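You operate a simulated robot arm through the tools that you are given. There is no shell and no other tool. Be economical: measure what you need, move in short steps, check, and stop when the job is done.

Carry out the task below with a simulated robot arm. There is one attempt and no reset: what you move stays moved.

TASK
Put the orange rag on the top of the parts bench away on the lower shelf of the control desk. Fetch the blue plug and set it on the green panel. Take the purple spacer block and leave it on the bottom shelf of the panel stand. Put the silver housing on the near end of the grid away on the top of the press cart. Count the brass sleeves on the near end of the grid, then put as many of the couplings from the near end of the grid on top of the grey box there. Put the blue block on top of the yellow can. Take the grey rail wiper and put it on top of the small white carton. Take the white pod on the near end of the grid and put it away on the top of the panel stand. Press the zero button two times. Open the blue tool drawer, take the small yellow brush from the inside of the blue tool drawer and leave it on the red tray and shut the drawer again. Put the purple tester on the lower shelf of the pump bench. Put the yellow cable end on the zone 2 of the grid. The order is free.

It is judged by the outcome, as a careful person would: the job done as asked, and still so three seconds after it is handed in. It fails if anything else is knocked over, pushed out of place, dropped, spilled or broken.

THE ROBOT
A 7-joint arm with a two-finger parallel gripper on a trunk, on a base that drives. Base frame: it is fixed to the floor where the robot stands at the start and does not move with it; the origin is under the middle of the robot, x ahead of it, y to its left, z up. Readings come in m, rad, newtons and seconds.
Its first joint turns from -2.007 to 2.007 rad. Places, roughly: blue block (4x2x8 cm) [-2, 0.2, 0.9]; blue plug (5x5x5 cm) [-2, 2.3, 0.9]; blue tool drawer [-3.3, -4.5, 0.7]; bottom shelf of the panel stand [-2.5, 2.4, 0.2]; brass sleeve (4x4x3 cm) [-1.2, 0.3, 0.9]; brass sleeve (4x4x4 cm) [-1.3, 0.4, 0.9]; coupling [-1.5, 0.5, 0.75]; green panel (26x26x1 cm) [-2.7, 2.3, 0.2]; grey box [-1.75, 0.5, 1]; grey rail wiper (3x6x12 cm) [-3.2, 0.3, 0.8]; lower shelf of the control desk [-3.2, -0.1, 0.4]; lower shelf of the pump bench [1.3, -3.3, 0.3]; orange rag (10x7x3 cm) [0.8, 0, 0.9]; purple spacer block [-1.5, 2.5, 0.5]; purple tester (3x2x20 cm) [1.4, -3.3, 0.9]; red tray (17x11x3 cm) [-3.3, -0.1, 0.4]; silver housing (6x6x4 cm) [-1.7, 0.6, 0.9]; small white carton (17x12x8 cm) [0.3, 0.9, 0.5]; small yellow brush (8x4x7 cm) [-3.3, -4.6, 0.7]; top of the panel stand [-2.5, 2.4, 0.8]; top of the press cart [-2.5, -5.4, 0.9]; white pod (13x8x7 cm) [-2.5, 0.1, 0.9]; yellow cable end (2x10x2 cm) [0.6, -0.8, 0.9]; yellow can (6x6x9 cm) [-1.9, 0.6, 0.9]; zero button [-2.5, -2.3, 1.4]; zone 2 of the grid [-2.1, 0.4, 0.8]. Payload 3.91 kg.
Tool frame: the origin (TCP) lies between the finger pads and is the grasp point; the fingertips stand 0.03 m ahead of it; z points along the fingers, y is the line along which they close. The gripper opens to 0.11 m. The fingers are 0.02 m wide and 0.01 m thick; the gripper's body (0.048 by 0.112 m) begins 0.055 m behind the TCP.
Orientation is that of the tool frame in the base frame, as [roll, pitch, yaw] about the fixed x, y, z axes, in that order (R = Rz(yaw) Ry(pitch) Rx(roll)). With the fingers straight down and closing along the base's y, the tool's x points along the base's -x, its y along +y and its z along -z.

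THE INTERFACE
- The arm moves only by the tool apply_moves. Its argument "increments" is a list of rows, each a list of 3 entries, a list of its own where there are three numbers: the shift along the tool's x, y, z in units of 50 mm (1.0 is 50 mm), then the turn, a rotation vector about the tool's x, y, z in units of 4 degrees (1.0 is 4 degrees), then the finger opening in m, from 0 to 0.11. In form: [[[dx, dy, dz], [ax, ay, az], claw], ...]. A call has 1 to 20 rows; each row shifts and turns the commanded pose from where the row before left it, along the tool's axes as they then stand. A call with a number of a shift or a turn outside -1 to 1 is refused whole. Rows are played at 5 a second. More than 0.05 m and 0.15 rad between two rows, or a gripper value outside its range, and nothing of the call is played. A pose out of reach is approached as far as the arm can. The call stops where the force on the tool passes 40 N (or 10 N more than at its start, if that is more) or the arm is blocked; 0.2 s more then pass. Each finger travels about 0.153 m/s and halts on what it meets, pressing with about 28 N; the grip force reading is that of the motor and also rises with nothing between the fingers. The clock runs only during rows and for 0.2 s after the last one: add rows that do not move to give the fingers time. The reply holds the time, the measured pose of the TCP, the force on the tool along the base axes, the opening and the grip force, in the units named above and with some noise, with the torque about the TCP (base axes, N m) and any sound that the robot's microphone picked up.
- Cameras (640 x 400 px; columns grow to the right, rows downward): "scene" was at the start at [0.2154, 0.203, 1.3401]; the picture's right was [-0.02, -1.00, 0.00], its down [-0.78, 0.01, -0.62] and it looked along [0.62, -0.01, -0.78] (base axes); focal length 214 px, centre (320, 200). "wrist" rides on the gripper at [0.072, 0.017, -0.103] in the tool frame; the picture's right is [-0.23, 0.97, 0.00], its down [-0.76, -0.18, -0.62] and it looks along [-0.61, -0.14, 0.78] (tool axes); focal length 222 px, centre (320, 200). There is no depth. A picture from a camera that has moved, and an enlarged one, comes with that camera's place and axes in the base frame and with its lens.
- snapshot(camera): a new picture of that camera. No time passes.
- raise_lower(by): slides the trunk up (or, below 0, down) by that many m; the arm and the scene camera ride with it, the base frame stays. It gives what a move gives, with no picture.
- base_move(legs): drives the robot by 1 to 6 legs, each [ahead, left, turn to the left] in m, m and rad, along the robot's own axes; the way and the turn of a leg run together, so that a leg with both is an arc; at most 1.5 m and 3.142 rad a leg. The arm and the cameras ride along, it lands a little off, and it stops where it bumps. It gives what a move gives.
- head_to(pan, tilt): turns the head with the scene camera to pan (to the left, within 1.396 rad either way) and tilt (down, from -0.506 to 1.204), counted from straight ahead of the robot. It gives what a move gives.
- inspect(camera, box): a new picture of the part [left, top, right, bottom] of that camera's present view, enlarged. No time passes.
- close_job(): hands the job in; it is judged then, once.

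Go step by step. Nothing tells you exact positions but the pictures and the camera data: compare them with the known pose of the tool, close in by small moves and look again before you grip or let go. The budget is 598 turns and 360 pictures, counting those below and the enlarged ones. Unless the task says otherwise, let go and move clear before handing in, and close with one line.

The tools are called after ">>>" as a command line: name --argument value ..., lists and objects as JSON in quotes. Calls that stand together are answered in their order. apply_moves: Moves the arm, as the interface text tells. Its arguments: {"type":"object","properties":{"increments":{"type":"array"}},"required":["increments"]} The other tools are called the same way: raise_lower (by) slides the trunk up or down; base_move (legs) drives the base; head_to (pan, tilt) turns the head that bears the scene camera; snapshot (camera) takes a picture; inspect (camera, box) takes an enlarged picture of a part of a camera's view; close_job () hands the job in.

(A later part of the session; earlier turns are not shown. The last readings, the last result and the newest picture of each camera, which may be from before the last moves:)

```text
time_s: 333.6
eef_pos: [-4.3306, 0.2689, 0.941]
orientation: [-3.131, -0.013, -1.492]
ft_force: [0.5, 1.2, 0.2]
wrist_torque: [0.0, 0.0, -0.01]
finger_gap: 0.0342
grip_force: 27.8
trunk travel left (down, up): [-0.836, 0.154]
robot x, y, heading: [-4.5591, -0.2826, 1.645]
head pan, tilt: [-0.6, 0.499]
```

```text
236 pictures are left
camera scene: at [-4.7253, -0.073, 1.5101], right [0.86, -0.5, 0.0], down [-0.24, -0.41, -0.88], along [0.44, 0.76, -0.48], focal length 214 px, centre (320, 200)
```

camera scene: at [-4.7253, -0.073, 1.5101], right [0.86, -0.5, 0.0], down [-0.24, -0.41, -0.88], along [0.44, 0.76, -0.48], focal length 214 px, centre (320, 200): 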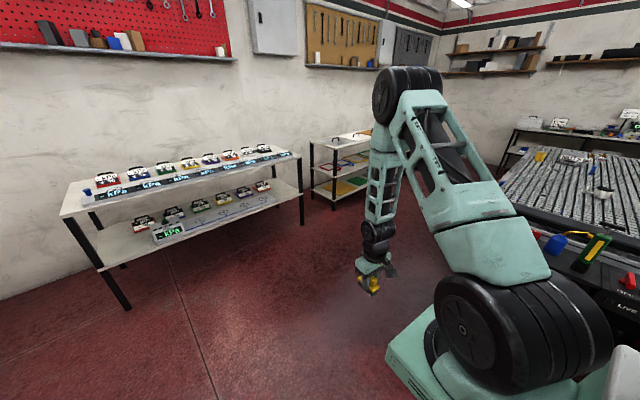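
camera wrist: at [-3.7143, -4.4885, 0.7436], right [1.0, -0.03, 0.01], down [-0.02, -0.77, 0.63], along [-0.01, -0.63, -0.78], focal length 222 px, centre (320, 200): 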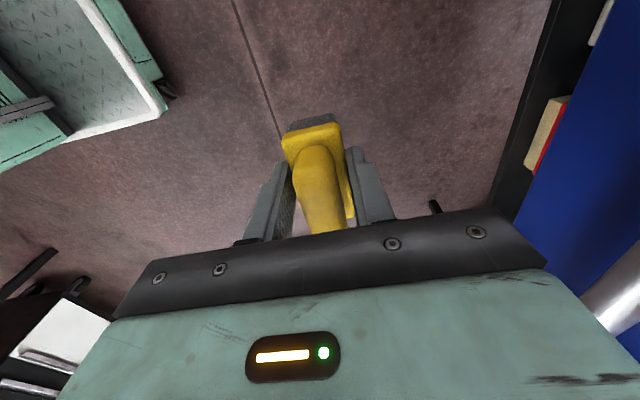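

>>> base_move --legs '[[0, 0, -1.445]]'

>>> raise_lower --by -0.3

>>> head_to --pan 0.0 --tilt 0.6

>>> snapshot --camera "scene"

```text
time_s: 337.6
eef_pos: [-3.9841, -0.4334, 0.9416]
orientation: [-3.131, -0.012, -2.943]
ft_force: [0.7, 0.4, -1.3]
wrist_torque: [-0.01, -0.02, -0.01]
finger_gap: 0.0338
grip_force: 27.8
trunk travel left (down, up): [-0.836, 0.154]
robot x, y, heading: [-4.5528, -0.2789, 0.192]
head pan, tilt: [-0.6, 0.499]
```

```text
time_s: 340.6
eef_pos: [-3.9837, -0.4348, 0.6414]
orientation: [-3.131, -0.014, -2.945]
ft_force: [0.7, 0.4, -0.7]
wrist_torque: [-0.02, 0.03, -0.02]
finger_gap: 0.0342
grip_force: 27.9
trunk travel left (down, up): [-0.536, 0.454]
robot x, y, heading: [-4.5538, -0.2788, 0.195]
head pan, tilt: [-0.6, 0.499]
```

```text
time_s: 341.6
eef_pos: [-3.9849, -0.4334, 0.6421]
orientation: [-3.13, -0.014, -2.943]
ft_force: [-0.2, -0.2, -0.9]
wrist_torque: [-0.03, 0.04, 0.01]
finger_gap: 0.0341
grip_force: 27.8
trunk travel left (down, up): [-0.536, 0.454]
robot x, y, heading: [-4.5586, -0.2812, 0.19]
head pan, tilt: [0.0, 0.6]
```

```text
235 pictures are left
camera scene: at [-4.3693, -0.0337, 1.201], right [0.19, -0.98, 0.0], down [-0.55, -0.11, -0.83], along [0.81, 0.16, -0.56], focal length 214 px, centre (320, 200)
```

scene: 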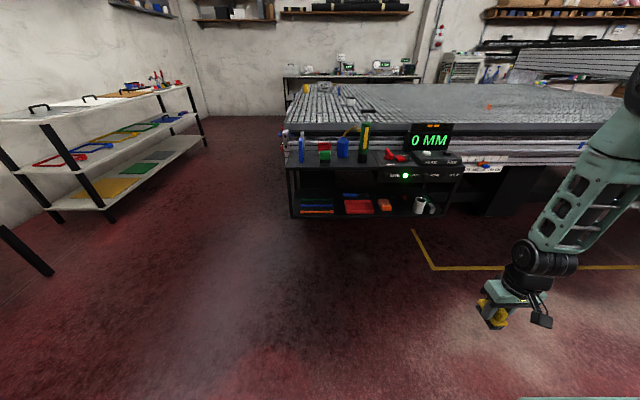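

Tray seen; rag still in place. I tilt the tool 32°, sidestep to the tray's line and approach.

>>> apply_moves --increments '[[[0, 0, 0], [0, -1, 0], 0.0], [[0, 0, 0], [0, -1, 0], 0.0], [[0, 0, 0], [0, -1, 0], 0.0], [[0, 0, 0], [0, -1, 0], 0.0], [[0, 0, 0], [0, -1, 0], 0.0], [[0, 0, 0], [0, -1, 0], 0.0], [[0, 0, 0], [0, -1, 0], 0.0], [[0, 0, 0], [0, -1, 0], 0.0], [[0, 0, 0], [0, 0, 0], 0.0]]'

>>> base_move --legs '[[0, 0.225, 0], [0.45, 0, 0]]'

>>> head_to --pan -0.1 --tilt 0.7

>>> snapshot --camera "scene"

>>> snapshot --camera "wrist"

```text
time_s: 343.6
eef_pos: [-3.9842, -0.4335, 0.6434]
orientation: [-3.129, 0.547, -2.936]
ft_force: [-0.1, 0.5, -0.6]
wrist_torque: [-0.01, 0.02, -0.02]
finger_gap: 0.034
grip_force: 28.4
trunk travel left (down, up): [-0.536, 0.454]
robot x, y, heading: [-4.555, -0.2786, 0.193]
head pan, tilt: [0.0, 0.6]
```

```text
time_s: 347.6
eef_pos: [-3.5915, -0.1265, 0.6421]
orientation: [-3.13, 0.546, -2.94]
ft_force: [-0.2, 0.7, -0.3]
wrist_torque: [-0.03, -0.02, -0.02]
finger_gap: 0.0343
grip_force: 27.9
trunk travel left (down, up): [-0.536, 0.454]
robot x, y, heading: [-4.1605, 0.0304, 0.19]
head pan, tilt: [0.0, 0.6]
```

```text
time_s: 348.3
eef_pos: [-3.592, -0.1255, 0.6417]
orientation: [-3.13, 0.546, -2.939]
ft_force: [-0.3, 0.5, -0.4]
wrist_torque: [-0.03, -0.04, -0.03]
finger_gap: 0.0341
grip_force: 28.1
trunk travel left (down, up): [-0.536, 0.454]
robot x, y, heading: [-4.1624, 0.0331, 0.188]
head pan, tilt: [-0.099, 0.7]
```

```text
234 pictures are left
camera scene: at [-3.9773, 0.2663, 1.1924], right [0.09, -1.0, 0.0], down [-0.64, -0.06, -0.77], along [0.76, 0.07, -0.64], focal length 214 px, centre (320, 200)
```

scene: 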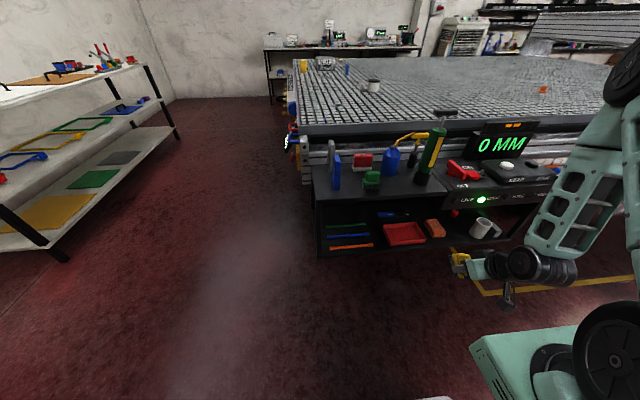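

```text
233 pictures are left
camera wrist: at [-3.7075, -0.131, 0.6926], right [0.0, 0.99, 0.11], down [0.35, -0.1, 0.93], along [0.94, 0.04, -0.35], focal length 222 px, centre (320, 200)
```

wrist: 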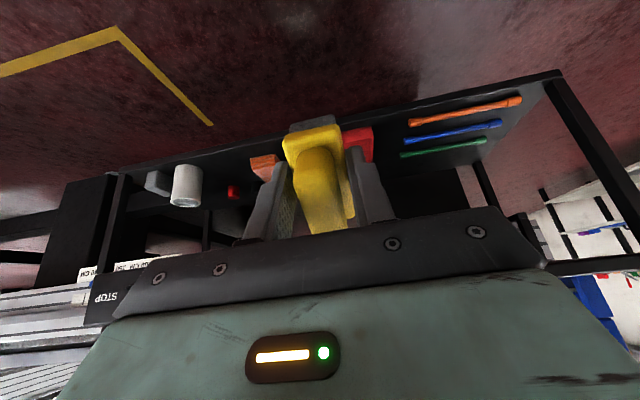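

>>> inspect --camera "scene" --box '[310, 190, 510, 290]'

```text
3.20 times, centred on (410, 240) of scene
camera zoom: at [-3.9773, 0.2663, 1.1924], right [0.09, -1.0, 0.0], down [-0.64, -0.06, -0.77], along [0.76, 0.07, -0.64], focal length 686 px, centre (32, 72)
```

zoom: 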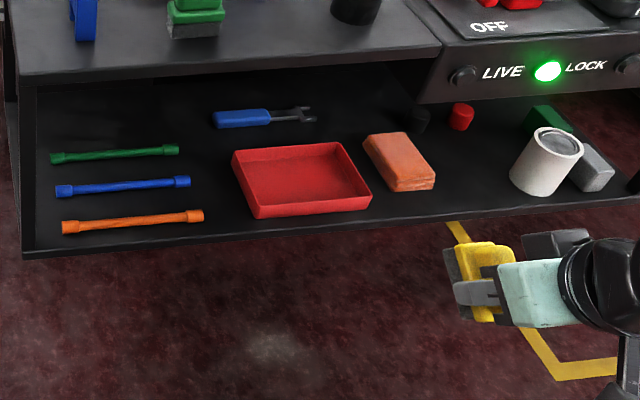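

Tray centre ≈ [-3.27, -0.07]; I lower to z 0.52 and go in: base 0.2 m, then the arm for the rest.

>>> raise_lower --by -0.125

>>> base_move --legs '[[0.22, 0, 0]]'

>>> inspect --camera "scene" --box '[290, 170, 550, 320]'

>>> snapshot --camera "wrist"

```text
time_s: 349.8
eef_pos: [-3.5909, -0.126, 0.5159]
orientation: [-3.129, 0.547, -2.939]
ft_force: [0.2, 0.4, 0.4]
wrist_torque: [0.01, 0.05, -0.04]
finger_gap: 0.0341
grip_force: 27.9
trunk travel left (down, up): [-0.411, 0.579]
robot x, y, heading: [-4.1612, 0.0328, 0.19]
head pan, tilt: [-0.099, 0.7]
```

```text
time_s: 351.5
eef_pos: [-3.3754, -0.0866, 0.5153]
orientation: [-3.13, 0.546, -2.94]
ft_force: [-0.1, -0.5, 0.2]
wrist_torque: [0.03, 0.02, 0.02]
finger_gap: 0.0341
grip_force: 28.1
trunk travel left (down, up): [-0.411, 0.579]
robot x, y, heading: [-3.9445, 0.0672, 0.19]
head pan, tilt: [-0.099, 0.7]
```

```text
2.46 times, centred on (420, 245) of scene
camera zoom: at [-3.7604, 0.3068, 1.0674], right [0.09, -1.0, 0.0], down [-0.64, -0.06, -0.76], along [0.76, 0.07, -0.64], focal length 528 px, centre (74, 89)
```

zoom: 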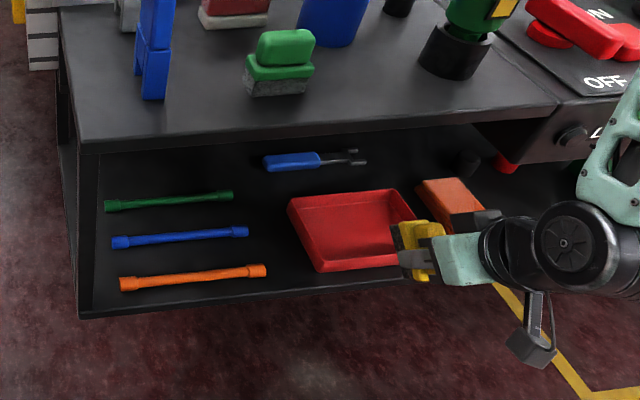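

```text
230 pictures are left
camera wrist: at [-3.4918, -0.0913, 0.5676], right [0.0, 0.99, 0.11], down [0.35, -0.1, 0.93], along [0.94, 0.04, -0.35], focal length 222 px, centre (320, 200)
```

wrist: 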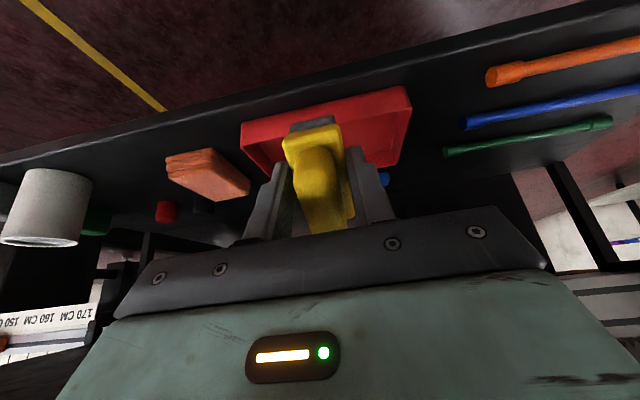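

I lean the tool 8° more (keeps the wrist off the desk edge), go 65 mm forward over the tray and look.

>>> apply_moves --increments '[[[0, 0, 0], [0, -1, 0], 0.0], [[0, 0, 0], [0, -1, 0], 0.0], [[-0.505, 0, 0.41], [0, 0, 0], 0.0], [[-0.505, 0, 0.41], [0, 0, 0], 0.0], [[0, 0, 0], [0, 0, 0], 0.0]]'

>>> inspect --camera "scene" --box '[350, 170, 610, 320]'

>>> snapshot --camera "wrist"

```text
time_s: 352.7
eef_pos: [-3.3085, -0.0746, 0.5152]
orientation: [-3.129, 0.686, -2.936]
ft_force: [0.1, 0.0, -1.0]
wrist_torque: [0.03, 0.03, -0.02]
finger_gap: 0.0339
grip_force: 27.9
out of reach, approached as far as the arm can: row 2
trunk travel left (down, up): [-0.411, 0.579]
robot x, y, heading: [-3.9448, 0.0749, 0.19]
head pan, tilt: [-0.099, 0.7]
```

```text
2.46 times, centred on (480, 245) of scene
camera zoom: at [-3.7604, 0.3068, 1.0674], right [0.09, -1.0, 0.0], down [-0.64, -0.06, -0.76], along [0.76, 0.07, -0.64], focal length 528 px, centre (-74, 89)
```

zoom: 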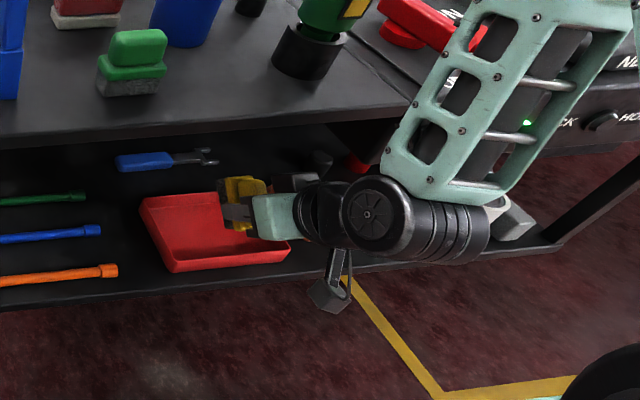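

```text
228 pictures are left
camera wrist: at [-3.4309, -0.0811, 0.55], right [-0.02, 0.99, 0.13], down [0.22, -0.13, 0.97], along [0.97, 0.04, -0.22], focal length 222 px, centre (320, 200)
```

wrist: 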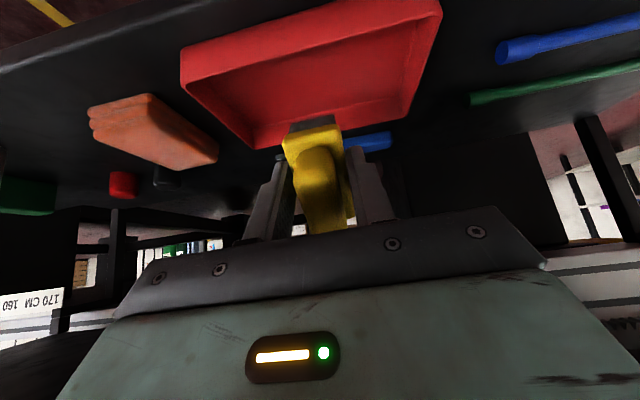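

Positions check out. I lower until the brush touches the tray floor.

>>> apply_moves --increments '[[[0.2, 0, 0.3], [0, 0, 0], 0.0], [[0.15, 0, 0.2], [0, 0, 0], 0.0], [[0.06, 0, 0.08], [0, 0, 0], 0.0], [[0.06, 0, 0.08], [0, 0, 0], 0.0], [[0, 0, 0], [0, 0, 0], 0.0]]'

>>> snapshot --camera "wrist"

```text
time_s: 353.9
eef_pos: [-3.3056, -0.0751, 0.474]
orientation: [-3.127, 0.686, -2.939]
ft_force: [-0.3, -0.2, -0.6]
wrist_torque: [-0.01, 0.01, 0.02]
finger_gap: 0.034
grip_force: 28.3
trunk travel left (down, up): [-0.411, 0.579]
robot x, y, heading: [-3.9457, 0.0705, 0.191]
head pan, tilt: [-0.099, 0.7]
```

```text
227 pictures are left
camera wrist: at [-3.4287, -0.0813, 0.5082], right [-0.02, 0.99, 0.13], down [0.22, -0.13, 0.97], along [0.97, 0.04, -0.22], focal length 222 px, centre (320, 200)
```

wrist: 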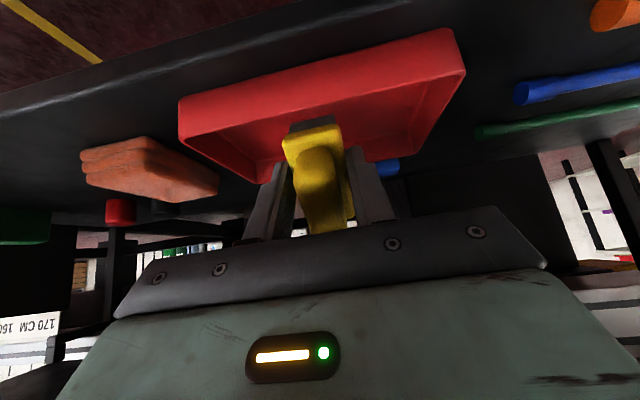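

>>> apply_moves --increments '[[[0.05, 0, 0.062], [0, 0, 0], 0.0], [[0.05, 0, 0.062], [0, 0, 0], 0.0], [[0.05, 0, 0.062], [0, 0, 0], 0.0], [[0, 0, 0], [0, 0, 0], 0.0]]'

```text
time_s: 354.9
eef_pos: [-3.3061, -0.0761, 0.462]
orientation: [-3.13, 0.685, -2.939]
ft_force: [0.3, 0.3, -0.3]
wrist_torque: [0.03, 0.02, 0.0]
finger_gap: 0.0342
grip_force: 27.7
trunk travel left (down, up): [-0.411, 0.579]
robot x, y, heading: [-3.9453, 0.0737, 0.182]
head pan, tilt: [-0.099, 0.7]
```

>>> apply_moves --increments '[[[0.04, 0, 0.05], [0, 0, 0], 0.0], [[0.04, 0, 0.05], [0, 0, 0], 0.0], [[0.04, 0, 0.05], [0, 0, 0], 0.0], [[0, 0, 0], [0, 0, 0], 0.0]]'

>>> snapshot --camera "wrist"

>>> inspect --camera "scene" --box '[370, 220, 510, 310]'

```text
time_s: 355.9
eef_pos: [-3.3039, -0.0764, 0.4552]
orientation: [-3.128, 0.692, -2.937]
ft_force: [3.6, 0.3, 26.0]
wrist_torque: [0.19, -0.36, 0.0]
finger_gap: 0.0343
grip_force: 28.0
trunk travel left (down, up): [-0.411, 0.579]
robot x, y, heading: [-3.9463, 0.0723, 0.186]
head pan, tilt: [-0.099, 0.7]
```

```text
226 pictures are left
camera wrist: at [-3.427, -0.0812, 0.4886], right [-0.02, 0.99, 0.13], down [0.22, -0.13, 0.97], along [0.98, 0.05, -0.21], focal length 222 px, centre (320, 200)
```

wrist: 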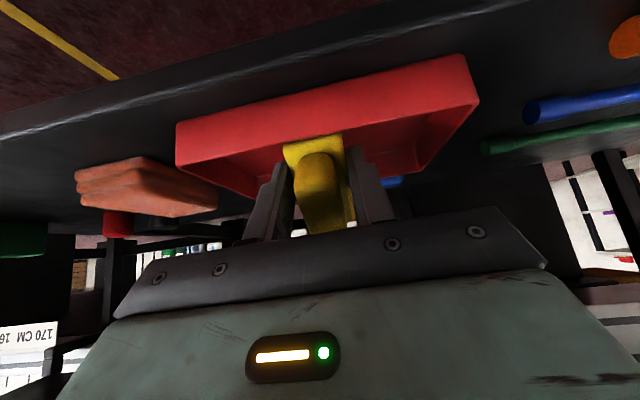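

```text
4.44 times, centred on (440, 265) of scene
camera zoom: at [-3.761, 0.307, 1.0677], right [0.09, -1.0, 0.0], down [-0.64, -0.06, -0.77], along [0.76, 0.07, -0.64], focal length 953 px, centre (-213, -89)
```

zoom: 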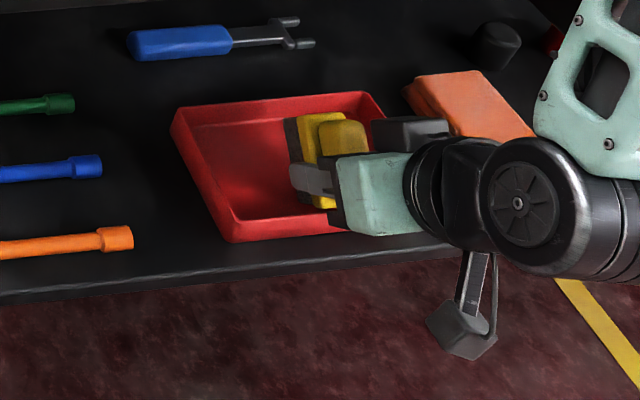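

Contact is at the brush corner inside the tray. I open, let it settle upright, and retreat straight back.

>>> apply_moves --increments '[[[0, 0, 0], [0, 0, 0], 0.06], [[0, 0, 0], [0, 0, 0], 0.06], [[0, 0, 0], [0, 0, 0], 0.06], [[0.15, 0, -0.15], [0, 0, 0], 0.06], [[0.3, 0, -0.3], [0, 0, 0], 0.06], [[0.5, 0, -0.5], [0, 0, 0], 0.06], [[0.6, 0, -0.6], [0, 0, 0], 0.06], [[0.6, 0, -0.6], [0, 0, 0], 0.06]]'

>>> inspect --camera "scene" --box '[350, 170, 610, 320]'

>>> snapshot --camera "wrist"

```text
time_s: 357.7
eef_pos: [-3.4474, -0.1087, 0.4618]
orientation: [-3.129, 0.686, -2.94]
ft_force: [0.2, -0.1, 0.9]
wrist_torque: [-0.01, -0.03, -0.01]
finger_gap: 0.0599
grip_force: 0.0
out of reach, approached as far as the arm can: row 8
trunk travel left (down, up): [-0.411, 0.579]
robot x, y, heading: [-3.9452, 0.0731, 0.187]
head pan, tilt: [-0.099, 0.7]
```

```text
2.46 times, centred on (480, 245) of scene
camera zoom: at [-3.7605, 0.3069, 1.0674], right [0.09, -1.0, 0.0], down [-0.64, -0.06, -0.76], along [0.76, 0.07, -0.64], focal length 528 px, centre (-74, 89)
```

zoom: 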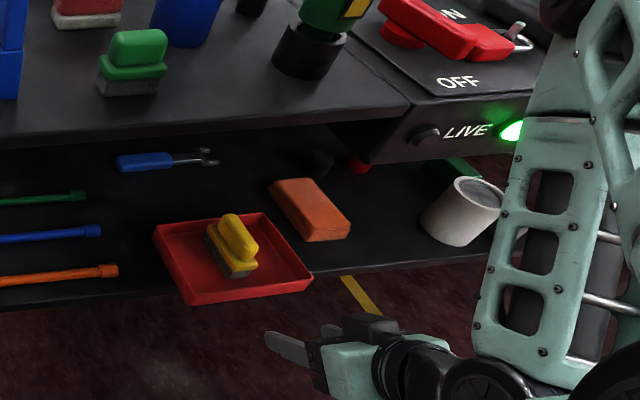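

```text
223 pictures are left
camera wrist: at [-3.5707, -0.1153, 0.4965], right [-0.02, 0.99, 0.13], down [0.22, -0.13, 0.97], along [0.97, 0.05, -0.22], focal length 222 px, centre (320, 200)
```

wrist: 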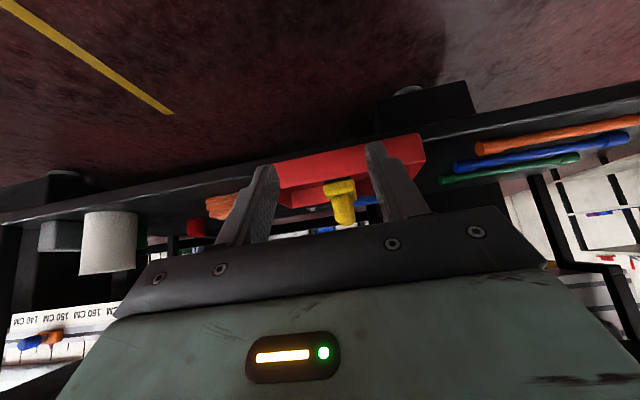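

The brush stands upright in the tray, but the tray got dragged 2–4 cm toward the shelf edge and turned slightly. I'll push it gently back with closed fingertips: first line up before its left half.

>>> apply_moves --increments '[[[0, 0, 0], [0, 0, 0], 0.0], [[0.088, 0.45, 0.109], [0, 0, 0], 0.0], [[0.088, 0.41, 0.109], [0, 0, 0], 0.0], [[-0.3, 0, 0.24], [0, 0, 0], 0.0], [[0, 0, 0], [0, 0, 0], 0.0]]'

>>> inspect --camera "scene" --box '[350, 200, 550, 320]'

>>> snapshot --camera "wrist"

```text
time_s: 358.9
eef_pos: [-3.4364, -0.0654, 0.4418]
orientation: [-3.127, 0.687, -2.939]
ft_force: [0.0, -0.6, 0.1]
wrist_torque: [0.0, 0.0, 0.0]
finger_gap: 0.0
grip_force: 27.7
out of reach, approached as far as the arm can: row 2
trunk travel left (down, up): [-0.411, 0.579]
robot x, y, heading: [-3.9446, 0.0733, 0.184]
head pan, tilt: [-0.099, 0.7]
```

```text
3.20 times, centred on (450, 260) of scene
camera zoom: at [-3.7604, 0.3068, 1.0674], right [0.09, -1.0, 0.0], down [-0.64, -0.06, -0.76], along [0.76, 0.07, -0.64], focal length 686 px, centre (-96, 8)
```

zoom: 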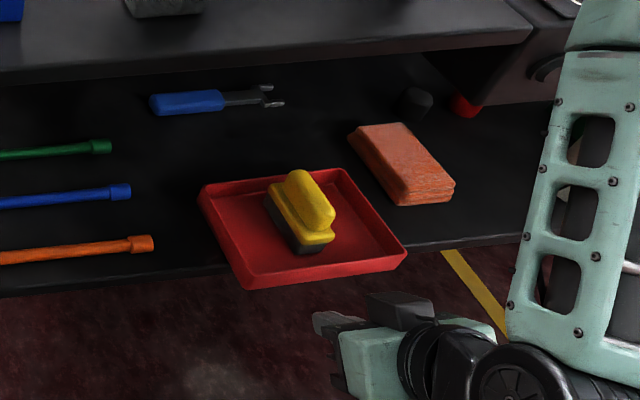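

```text
221 pictures are left
camera wrist: at [-3.5583, -0.071, 0.4757], right [-0.02, 0.99, 0.13], down [0.22, -0.13, 0.97], along [0.97, 0.04, -0.22], focal length 222 px, centre (320, 200)
```

wrist: 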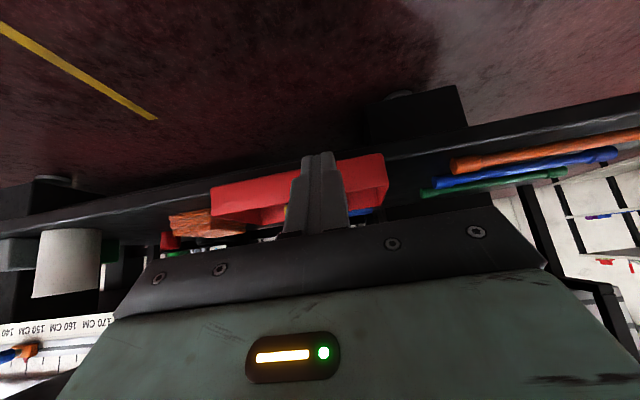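

>>> apply_moves --increments '[[[-0.08, 0.6, -0.1], [0, 0, 0], 0.0], [[-0.31, 0, 0.25], [0, 0, 0], 0.0], [[-0.16, 0, 0.125], [0, 0, 0], 0.0], [[-0.16, 0, 0.125], [0, 0, 0], 0.0], [[0, 0, 0], [0, 0, 0], 0.0]]'

>>> inspect --camera "scene" --box '[350, 200, 550, 320]'

```text
time_s: 360.1
eef_pos: [-3.3984, -0.0296, 0.4402]
orientation: [-3.131, 0.685, -2.938]
ft_force: [-0.7, 0.5, -0.2]
wrist_torque: [0.06, 0.0, -0.03]
finger_gap: 0.0
grip_force: 27.7
out of reach, approached as far as the arm can: row 1
trunk travel left (down, up): [-0.411, 0.579]
robot x, y, heading: [-3.9416, 0.073, 0.183]
head pan, tilt: [-0.099, 0.7]
```

```text
3.20 times, centred on (450, 260) of scene
camera zoom: at [-3.7604, 0.3068, 1.0674], right [0.09, -1.0, 0.0], down [-0.64, -0.06, -0.76], along [0.76, 0.07, -0.64], focal length 686 px, centre (-96, 8)
```

zoom: 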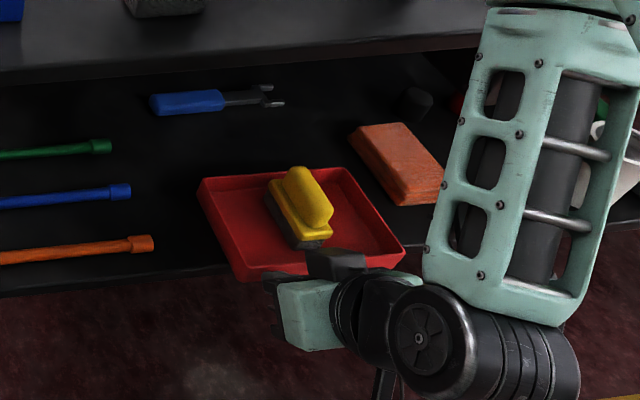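

>>> apply_moves --increments '[[[-0.16, 0, 0.125], [0, 0, 0], 0.0], [[-0.16, 0, 0.125], [0, 0, 0], 0.0], [[-0.16, 0, 0.125], [0, 0, 0], 0.0], [[0, 0, 0], [0, 0, 0], 0.0]]'

>>> inspect --camera "scene" --box '[350, 200, 550, 320]'

```text
time_s: 361.1
eef_pos: [-3.3686, -0.0235, 0.4414]
orientation: [-3.129, 0.685, -2.937]
ft_force: [-0.7, 0.2, 0.7]
wrist_torque: [0.01, -0.01, 0.0]
finger_gap: 0.0
grip_force: 28.0
trunk travel left (down, up): [-0.411, 0.579]
robot x, y, heading: [-3.9453, 0.0694, 0.183]
head pan, tilt: [-0.099, 0.7]
```

```text
3.20 times, centred on (450, 260) of scene
camera zoom: at [-3.7604, 0.3068, 1.0674], right [0.09, -1.0, 0.0], down [-0.64, -0.06, -0.76], along [0.76, 0.07, -0.64], focal length 686 px, centre (-96, 8)
```

zoom: 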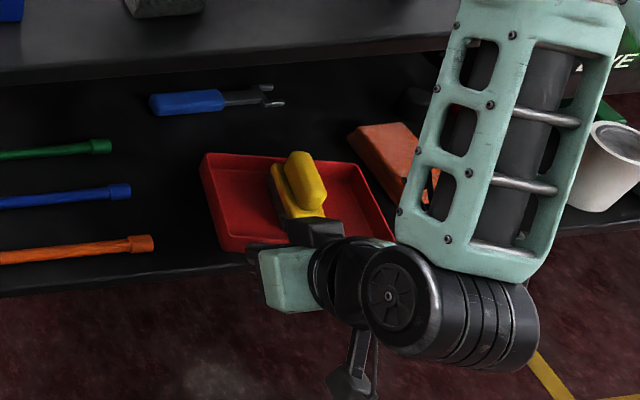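

The tray is back at its place (front-left at the original spot, within ~1–2 cm overall) with the brush upright. I retreat.

>>> apply_moves --increments '[[[0.31, 0, -0.25], [0, 0, 0], 0.0], [[0.6, 0, -0.49], [0, 0, 0], 0.0], [[0, 0, 0], [0, 0, 0], 0.0]]'

>>> base_move --legs '[[-0.3, 0, 0]]'

>>> raise_lower --by 0.3

>>> inspect --camera "scene" --box '[270, 120, 470, 260]'

```text
time_s: 361.9
eef_pos: [-3.4264, -0.0354, 0.4425]
orientation: [-3.129, 0.686, -2.938]
ft_force: [0.5, 0.5, 0.6]
wrist_torque: [-0.05, -0.04, -0.02]
finger_gap: 0.0
grip_force: 27.9
trunk travel left (down, up): [-0.411, 0.579]
robot x, y, heading: [-3.9428, 0.0725, 0.189]
head pan, tilt: [-0.099, 0.7]
```

```text
time_s: 363.9
eef_pos: [-3.7197, -0.0902, 0.4414]
orientation: [-3.127, 0.687, -2.938]
ft_force: [-0.2, -1.2, 0.0]
wrist_torque: [0.03, 0.03, 0.0]
finger_gap: 0.0
grip_force: 28.1
trunk travel left (down, up): [-0.411, 0.579]
robot x, y, heading: [-4.2417, 0.0139, 0.188]
head pan, tilt: [-0.099, 0.7]
```

```text
time_s: 366.9
eef_pos: [-3.7181, -0.0904, 0.7419]
orientation: [-3.128, 0.685, -2.938]
ft_force: [0.5, -0.9, 0.6]
wrist_torque: [0.0, 0.02, 0.03]
finger_gap: 0.0
grip_force: 28.2
trunk travel left (down, up): [-0.711, 0.279]
robot x, y, heading: [-4.2363, 0.0209, 0.191]
head pan, tilt: [-0.099, 0.7]
```

```text
2.86 times, centred on (370, 190) of scene
camera zoom: at [-4.0528, 0.2517, 1.3674], right [0.09, -1.0, 0.0], down [-0.64, -0.06, -0.76], along [0.76, 0.07, -0.64], focal length 613 px, centre (177, 229)
```

zoom: 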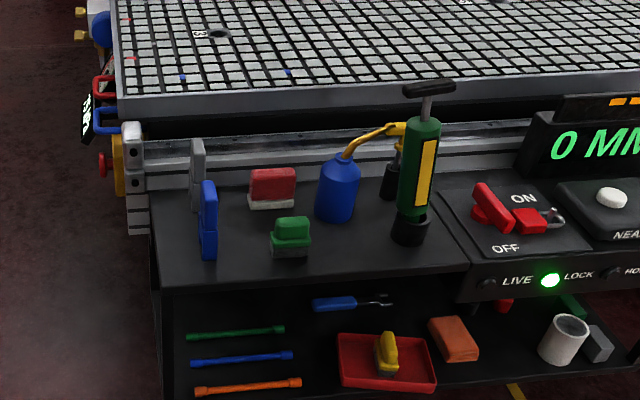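

Grey wiper: standing at about [-3.22, 0.295], z 0.713–0.835, the blue one 12 cm before it. I straighten the tool and go above it (fingers closing sideways).

>>> apply_moves --increments '[[[0, 0, 0], [0, 1, 0], 0.06], [[0, 0, 0], [0, 1, 0], 0.06], [[0, 0, 0], [0, 1, 0], 0.06], [[0, 0, 0], [0, 1, 0], 0.06], [[0, 0, 0], [0, 1, 0], 0.06], [[0, 0, 0], [0, 1, 0], 0.06], [[0, 0, 0], [0, 1, 0], 0.06], [[0, 0, 0], [0, 1, 0], 0.06], [[0, 0, 0], [0, 1, 0], 0.06], [[0, 0, 0], [0, 0.83, 0], 0.06], [[0, 0, 0], [0, 0, 0], 0.06]]'

>>> raise_lower --by 0.25

>>> base_move --legs '[[0, 0.28, 0]]'

>>> snapshot --camera "wrist"

>>> snapshot --camera "scene"

```text
time_s: 369.3
eef_pos: [-3.7198, -0.0917, 0.742]
orientation: [-3.129, -0.002, -2.948]
ft_force: [-0.4, 1.0, -0.3]
wrist_torque: [0.0, -0.02, -0.03]
finger_gap: 0.06
grip_force: 0.0
trunk travel left (down, up): [-0.711, 0.279]
robot x, y, heading: [-4.2393, 0.0162, 0.187]
head pan, tilt: [-0.099, 0.7]
```

```text
time_s: 371.9
eef_pos: [-3.7181, -0.0908, 0.9912]
orientation: [-3.131, 0.001, -2.948]
ft_force: [-0.1, 0.2, -0.8]
wrist_torque: [0.02, 0.0, -0.02]
finger_gap: 0.0598
grip_force: 0.1
trunk travel left (down, up): [-0.961, 0.029]
robot x, y, heading: [-4.2352, 0.0203, 0.187]
head pan, tilt: [-0.099, 0.7]
```

```text
time_s: 373.9
eef_pos: [-3.7711, 0.1879, 0.9912]
orientation: [-3.132, 0.0, -2.944]
ft_force: [0.7, 0.6, -0.8]
wrist_torque: [0.03, 0.01, -0.02]
finger_gap: 0.0599
grip_force: 0.0
trunk travel left (down, up): [-0.961, 0.029]
robot x, y, heading: [-4.2896, 0.2938, 0.192]
head pan, tilt: [-0.099, 0.7]
```

```text
217 pictures are left
camera wrist: at [-3.8452, 0.1911, 1.0949], right [0.03, 1.0, -0.01], down [0.78, -0.02, 0.62], along [0.62, -0.03, -0.78], focal length 222 px, centre (320, 200)
```

wrist: 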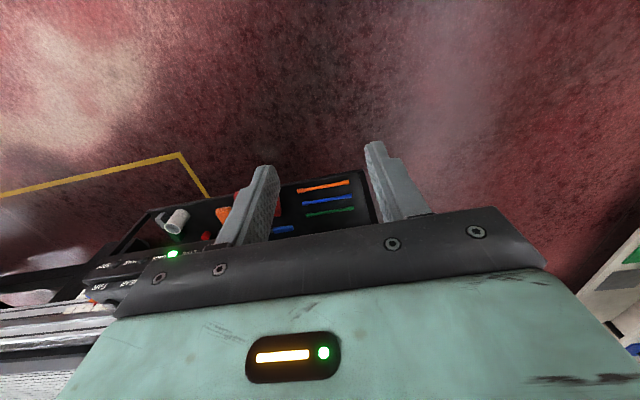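

```text
216 pictures are left
camera scene: at [-4.1062, 0.5284, 1.6174], right [0.09, -1.0, 0.0], down [-0.64, -0.06, -0.76], along [0.76, 0.07, -0.64], focal length 214 px, centre (320, 200)
```

scene: 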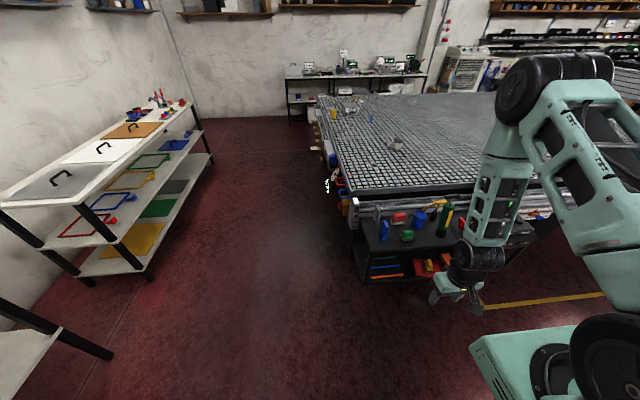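

>>> base_move --legs '[[0.36, 0, 0]]'

>>> apply_moves --increments '[[[-1, 0, 0], [0, 0, 0], 0.06], [[-1, 0, 0], [0, 0, 0], 0.06], [[-1, 0, 0], [0, 0, 0], 0.06], [[-0.6, 0, 0], [0, 0, 0], 0.06], [[0, 0, 0], [0, 0, 0], 0.06]]'

>>> snapshot --camera "wrist"

>>> snapshot --camera "scene"

```text
time_s: 376.2
eef_pos: [-3.4164, 0.258, 0.9921]
orientation: [-3.131, 0.0, -2.939]
ft_force: [0.5, 0.2, 0.2]
wrist_torque: [0.02, -0.02, 0.01]
finger_gap: 0.0601
grip_force: 0.1
trunk travel left (down, up): [-0.961, 0.029]
robot x, y, heading: [-3.9376, 0.3623, 0.191]
head pan, tilt: [-0.099, 0.7]
```

```text
time_s: 377.4
eef_pos: [-3.2392, 0.2948, 0.9925]
orientation: [-3.131, 0.001, -2.939]
ft_force: [-0.2, 0.3, -0.2]
wrist_torque: [-0.02, -0.01, 0.01]
finger_gap: 0.06
grip_force: 0.1
trunk travel left (down, up): [-0.961, 0.029]
robot x, y, heading: [-3.9383, 0.361, 0.195]
head pan, tilt: [-0.099, 0.7]
```

```text
215 pictures are left
camera wrist: at [-3.3137, 0.2984, 1.0962], right [0.03, 1.0, -0.01], down [0.78, -0.01, 0.62], along [0.62, -0.02, -0.78], focal length 222 px, centre (320, 200)
```

wrist: 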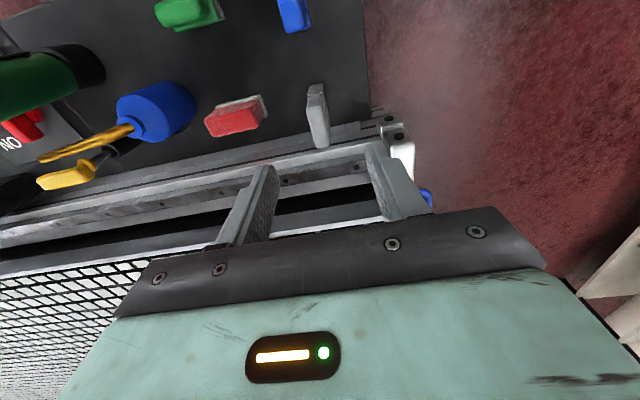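

```text
214 pictures are left
camera scene: at [-3.7531, 0.5983, 1.6174], right [0.1, -1.0, 0.0], down [-0.64, -0.06, -0.76], along [0.76, 0.07, -0.64], focal length 214 px, centre (320, 200)
```

scene: 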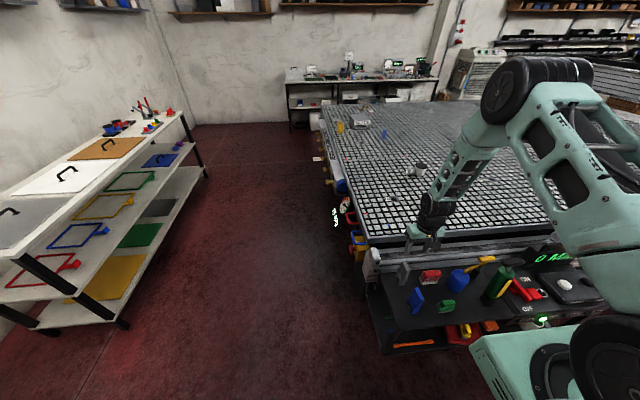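

>>> apply_moves --increments '[[[-0.5, -0.16, 0], [0, 0, 0], 0.07], [[0, 0, 1], [0, 0, 0], 0.07], [[0, 0, 1], [0, 0, 0], 0.07], [[0, 0, 0], [0, 0, 0], 0.07]]'

>>> snapshot --camera "wrist"

>>> inspect --camera "scene" --box '[350, 210, 490, 310]'

```text
time_s: 378.4
eef_pos: [-3.2131, 0.2915, 0.8913]
orientation: [-3.13, -0.001, -2.938]
ft_force: [0.3, 0.5, 0.1]
wrist_torque: [0.0, 0.0, -0.03]
finger_gap: 0.0698
grip_force: 0.1
trunk travel left (down, up): [-0.961, 0.029]
robot x, y, heading: [-3.9365, 0.361, 0.194]
head pan, tilt: [-0.099, 0.7]
```

```text
213 pictures are left
camera wrist: at [-3.2879, 0.2952, 0.9948], right [0.03, 1.0, -0.01], down [0.78, -0.01, 0.62], along [0.62, -0.02, -0.78], focal length 222 px, centre (320, 200)
```

wrist: 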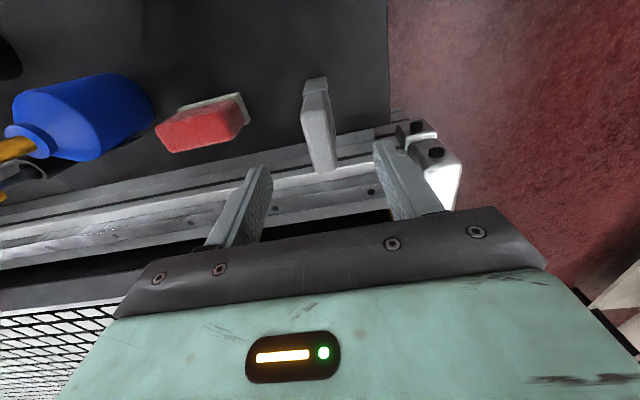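

```text
4.00 times, centred on (420, 260) of scene
camera zoom: at [-3.7531, 0.5983, 1.6174], right [0.09, -1.0, 0.0], down [-0.64, -0.06, -0.76], along [0.76, 0.07, -0.64], focal length 858 px, centre (-80, -40)
```

zoom: 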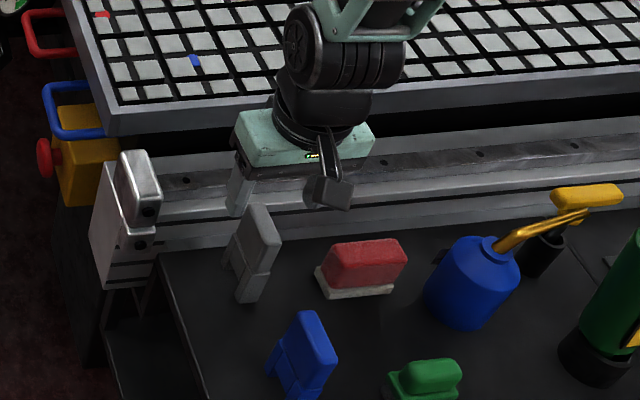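

>>> apply_moves --increments '[[[0.18, 0, 0.6], [0, 0, 0], 0.07], [[0, 0, 0.7], [0, 0, 0], 0.07], [[0, 0, 0.6], [0, 0, 0], 0.07], [[0, 0, 0], [0, 0, 0], 0.07]]'

>>> snapshot --camera "wrist"

>>> inspect --camera "scene" --box '[350, 210, 490, 310]'

```text
time_s: 379.4
eef_pos: [-3.2224, 0.2887, 0.7955]
orientation: [-3.13, -0.001, -2.939]
ft_force: [-0.5, 1.2, 0.5]
wrist_torque: [0.01, -0.03, 0.03]
finger_gap: 0.0702
grip_force: 0.1
trunk travel left (down, up): [-0.961, 0.029]
robot x, y, heading: [-3.9367, 0.3645, 0.194]
head pan, tilt: [-0.099, 0.7]
```

```text
211 pictures are left
camera wrist: at [-3.2962, 0.2919, 0.8987], right [0.03, 1.0, -0.01], down [0.78, -0.01, 0.62], along [0.62, -0.02, -0.78], focal length 222 px, centre (320, 200)
```

wrist: 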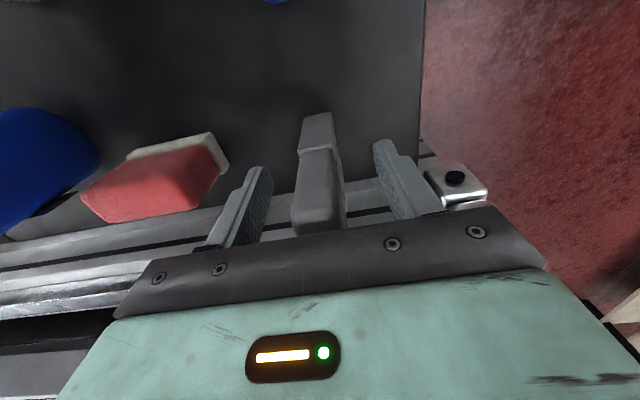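

```text
4.00 times, centred on (420, 260) of scene
camera zoom: at [-3.7532, 0.5983, 1.6174], right [0.1, -1.0, 0.0], down [-0.64, -0.06, -0.76], along [0.76, 0.07, -0.64], focal length 858 px, centre (-80, -40)
```

zoom: 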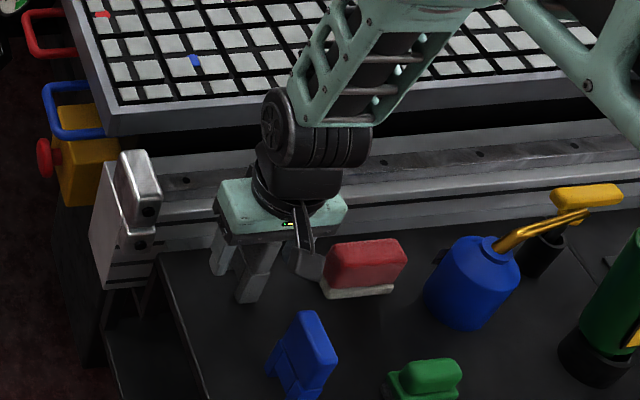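

The wiper is centred between the fingers. I close and lift.

>>> apply_moves --increments '[[[0, 0, 0], [0, 0, 0], 0.02], [[0, 0, 0], [0, 0, 0], 0.0], [[0, 0, 0], [0, 0, 0], 0.0], [[0, 0, -0.5], [0, 0, 0], 0.0], [[0, 0, -1], [0, 0, 0], 0.0], [[0, 0, -1], [0, 0, 0], 0.0], [[0, 0, -1], [0, 0, 0], 0.0], [[0, 0, 0], [0, 0, 0], 0.0]]'

>>> snapshot --camera "wrist"

```text
time_s: 381.2
eef_pos: [-3.2241, 0.2913, 0.9724]
orientation: [-3.132, -0.001, -2.938]
ft_force: [0.3, -0.5, -0.8]
wrist_torque: [-0.02, 0.01, 0.02]
finger_gap: 0.0225
grip_force: 28.0
trunk travel left (down, up): [-0.961, 0.029]
robot x, y, heading: [-3.9367, 0.3637, 0.198]
head pan, tilt: [-0.099, 0.7]
```

```text
209 pictures are left
camera wrist: at [-3.2983, 0.294, 1.0745], right [0.03, 1.0, -0.01], down [0.78, -0.01, 0.62], along [0.62, -0.02, -0.78], focal length 222 px, centre (320, 200)
```

wrist: 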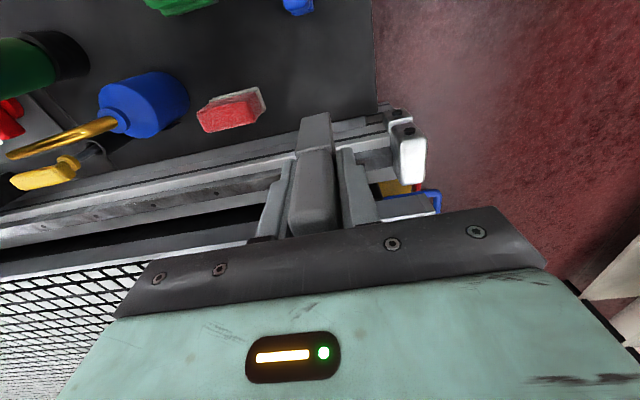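

Wiper held. I fold in the arm and drive around via the aisle to the parts bench's left end.

>>> apply_moves --increments '[[[0, 0, -1], [0, 0, 0], 0.0], [[1, 0, 0], [0, 0, 0], 0.0], [[1, 0, 0], [0, 0, 0], 0.0], [[1, 0, 0], [0, 0, 0], 0.0], [[1, 0, 0], [0, 0, 0], 0.0], [[0, 0, 0], [0, 0, 0], 0.0]]'

>>> base_move --legs '[[-0.15, 0, 0], [0, 0, -0.195], [0, 1.05, 0]]'

>>> head_to --pan 0.0 --tilt 0.5

>>> snapshot --camera "scene"

```text
time_s: 382.6
eef_pos: [-3.4197, 0.2531, 1.0228]
orientation: [-3.131, 0.0, -2.94]
ft_force: [-0.2, 0.5, -0.6]
wrist_torque: [0.04, 0.0, -0.01]
finger_gap: 0.0227
grip_force: 28.0
trunk travel left (down, up): [-0.961, 0.029]
robot x, y, heading: [-3.9363, 0.3597, 0.194]
head pan, tilt: [-0.099, 0.7]
```

```text
time_s: 389.7
eef_pos: [-3.6019, 1.1836, 1.0211]
orientation: [-3.132, 0.001, -3.124]
ft_force: [-0.3, 0.1, -0.2]
wrist_torque: [-0.03, -0.01, -0.01]
finger_gap: 0.0227
grip_force: 27.6
trunk travel left (down, up): [-0.961, 0.029]
robot x, y, heading: [-4.0861, 1.3902, 0.009]
head pan, tilt: [-0.099, 0.7]
```

```text
time_s: 390.5
eef_pos: [-3.6005, 1.1835, 1.0216]
orientation: [-3.132, 0.0, -3.126]
ft_force: [0.1, -0.3, -1.1]
wrist_torque: [0.02, 0.0, -0.01]
finger_gap: 0.0225
grip_force: 28.3
trunk travel left (down, up): [-0.961, 0.029]
robot x, y, heading: [-4.0883, 1.3856, 0.004]
head pan, tilt: [0.0, 0.499]
```

```text
208 pictures are left
camera scene: at [-3.8591, 1.5927, 1.635], right [0.01, -1.0, 0.0], down [-0.48, 0.0, -0.88], along [0.88, 0.01, -0.48], focal length 214 px, centre (320, 200)
```

scene: 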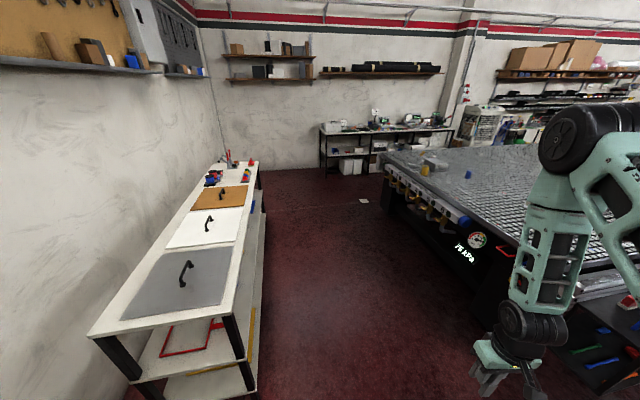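

>>> base_move --legs '[[1.5, 0.05, 0], [1.5, 0.03, 0], [0.4, 0, 0]]'

>>> head_to --pan -0.3 --tilt 0.6

>>> snapshot --camera "scene"

```text
refused: leg 1 is longer than a leg can be; nothing moved
```

```text
time_s: 391.3
eef_pos: [-3.6015, 1.1852, 1.0218]
orientation: [-3.131, 0.0, -3.125]
ft_force: [0.2, 0.0, -0.7]
wrist_torque: [0.01, 0.01, -0.02]
finger_gap: 0.0224
grip_force: 27.9
trunk travel left (down, up): [-0.961, 0.029]
robot x, y, heading: [-4.0867, 1.3839, 0.009]
head pan, tilt: [-0.3, 0.6]
```

```text
207 pictures are left
camera scene: at [-3.8654, 1.5666, 1.626], right [-0.29, -0.96, 0.0], down [-0.54, 0.16, -0.83], along [0.79, -0.24, -0.56], focal length 214 px, centre (320, 200)
```

scene: 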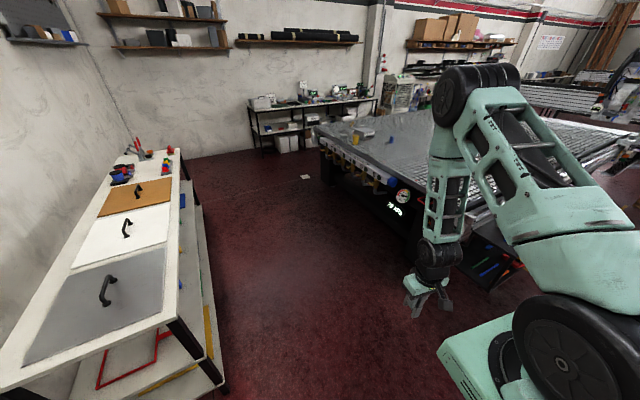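

>>> base_move --legs '[[1.45, 0.05, 0], [1.45, 0.03, 0], [0.5, 0, 0]]'

>>> head_to --pan -0.3 --tilt 0.6

>>> snapshot --camera "scene"

```text
time_s: 407.7
eef_pos: [-0.234, 1.1845, 1.0212]
orientation: [-3.131, 0.0, 3.119]
ft_force: [0.0, 1.1, -0.4]
wrist_torque: [0.02, -0.03, 0.03]
finger_gap: 0.0225
grip_force: 28.4
trunk travel left (down, up): [-0.961, 0.029]
robot x, y, heading: [-0.7106, 1.4065, -0.027]
head pan, tilt: [-0.3, 0.6]
```

```text
time_s: 408.3
eef_pos: [-0.2334, 1.1857, 1.022]
orientation: [-3.129, 0.0, 3.12]
ft_force: [-0.5, 0.2, 0.0]
wrist_torque: [-0.02, -0.01, -0.01]
finger_gap: 0.0221
grip_force: 28.2
trunk travel left (down, up): [-0.961, 0.029]
robot x, y, heading: [-0.7092, 1.405, -0.029]
head pan, tilt: [-0.3, 0.6]
```

```text
206 pictures are left
camera scene: at [-0.4831, 1.5766, 1.626], right [-0.32, -0.95, 0.0], down [-0.53, 0.18, -0.83], along [0.78, -0.27, -0.56], focal length 214 px, centre (320, 200)
```

scene: 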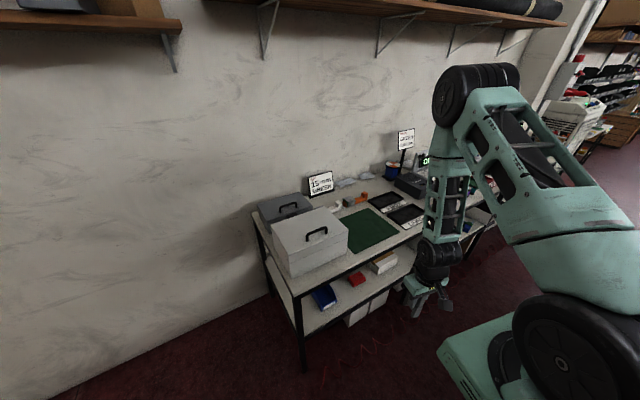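

>>> inspect --camera "scene" --box '[290, 220, 430, 350]'

```text
3.08 times, centred on (360, 285) of scene
camera zoom: at [-0.4831, 1.5766, 1.626], right [-0.32, -0.95, 0.0], down [-0.53, 0.18, -0.83], along [0.78, -0.27, -0.56], focal length 660 px, centre (197, -62)
```

zoom: 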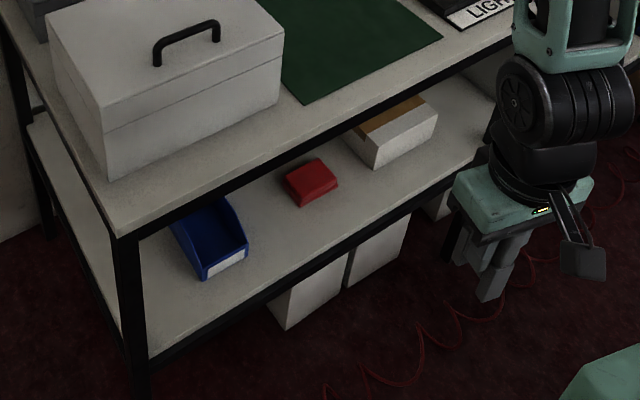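

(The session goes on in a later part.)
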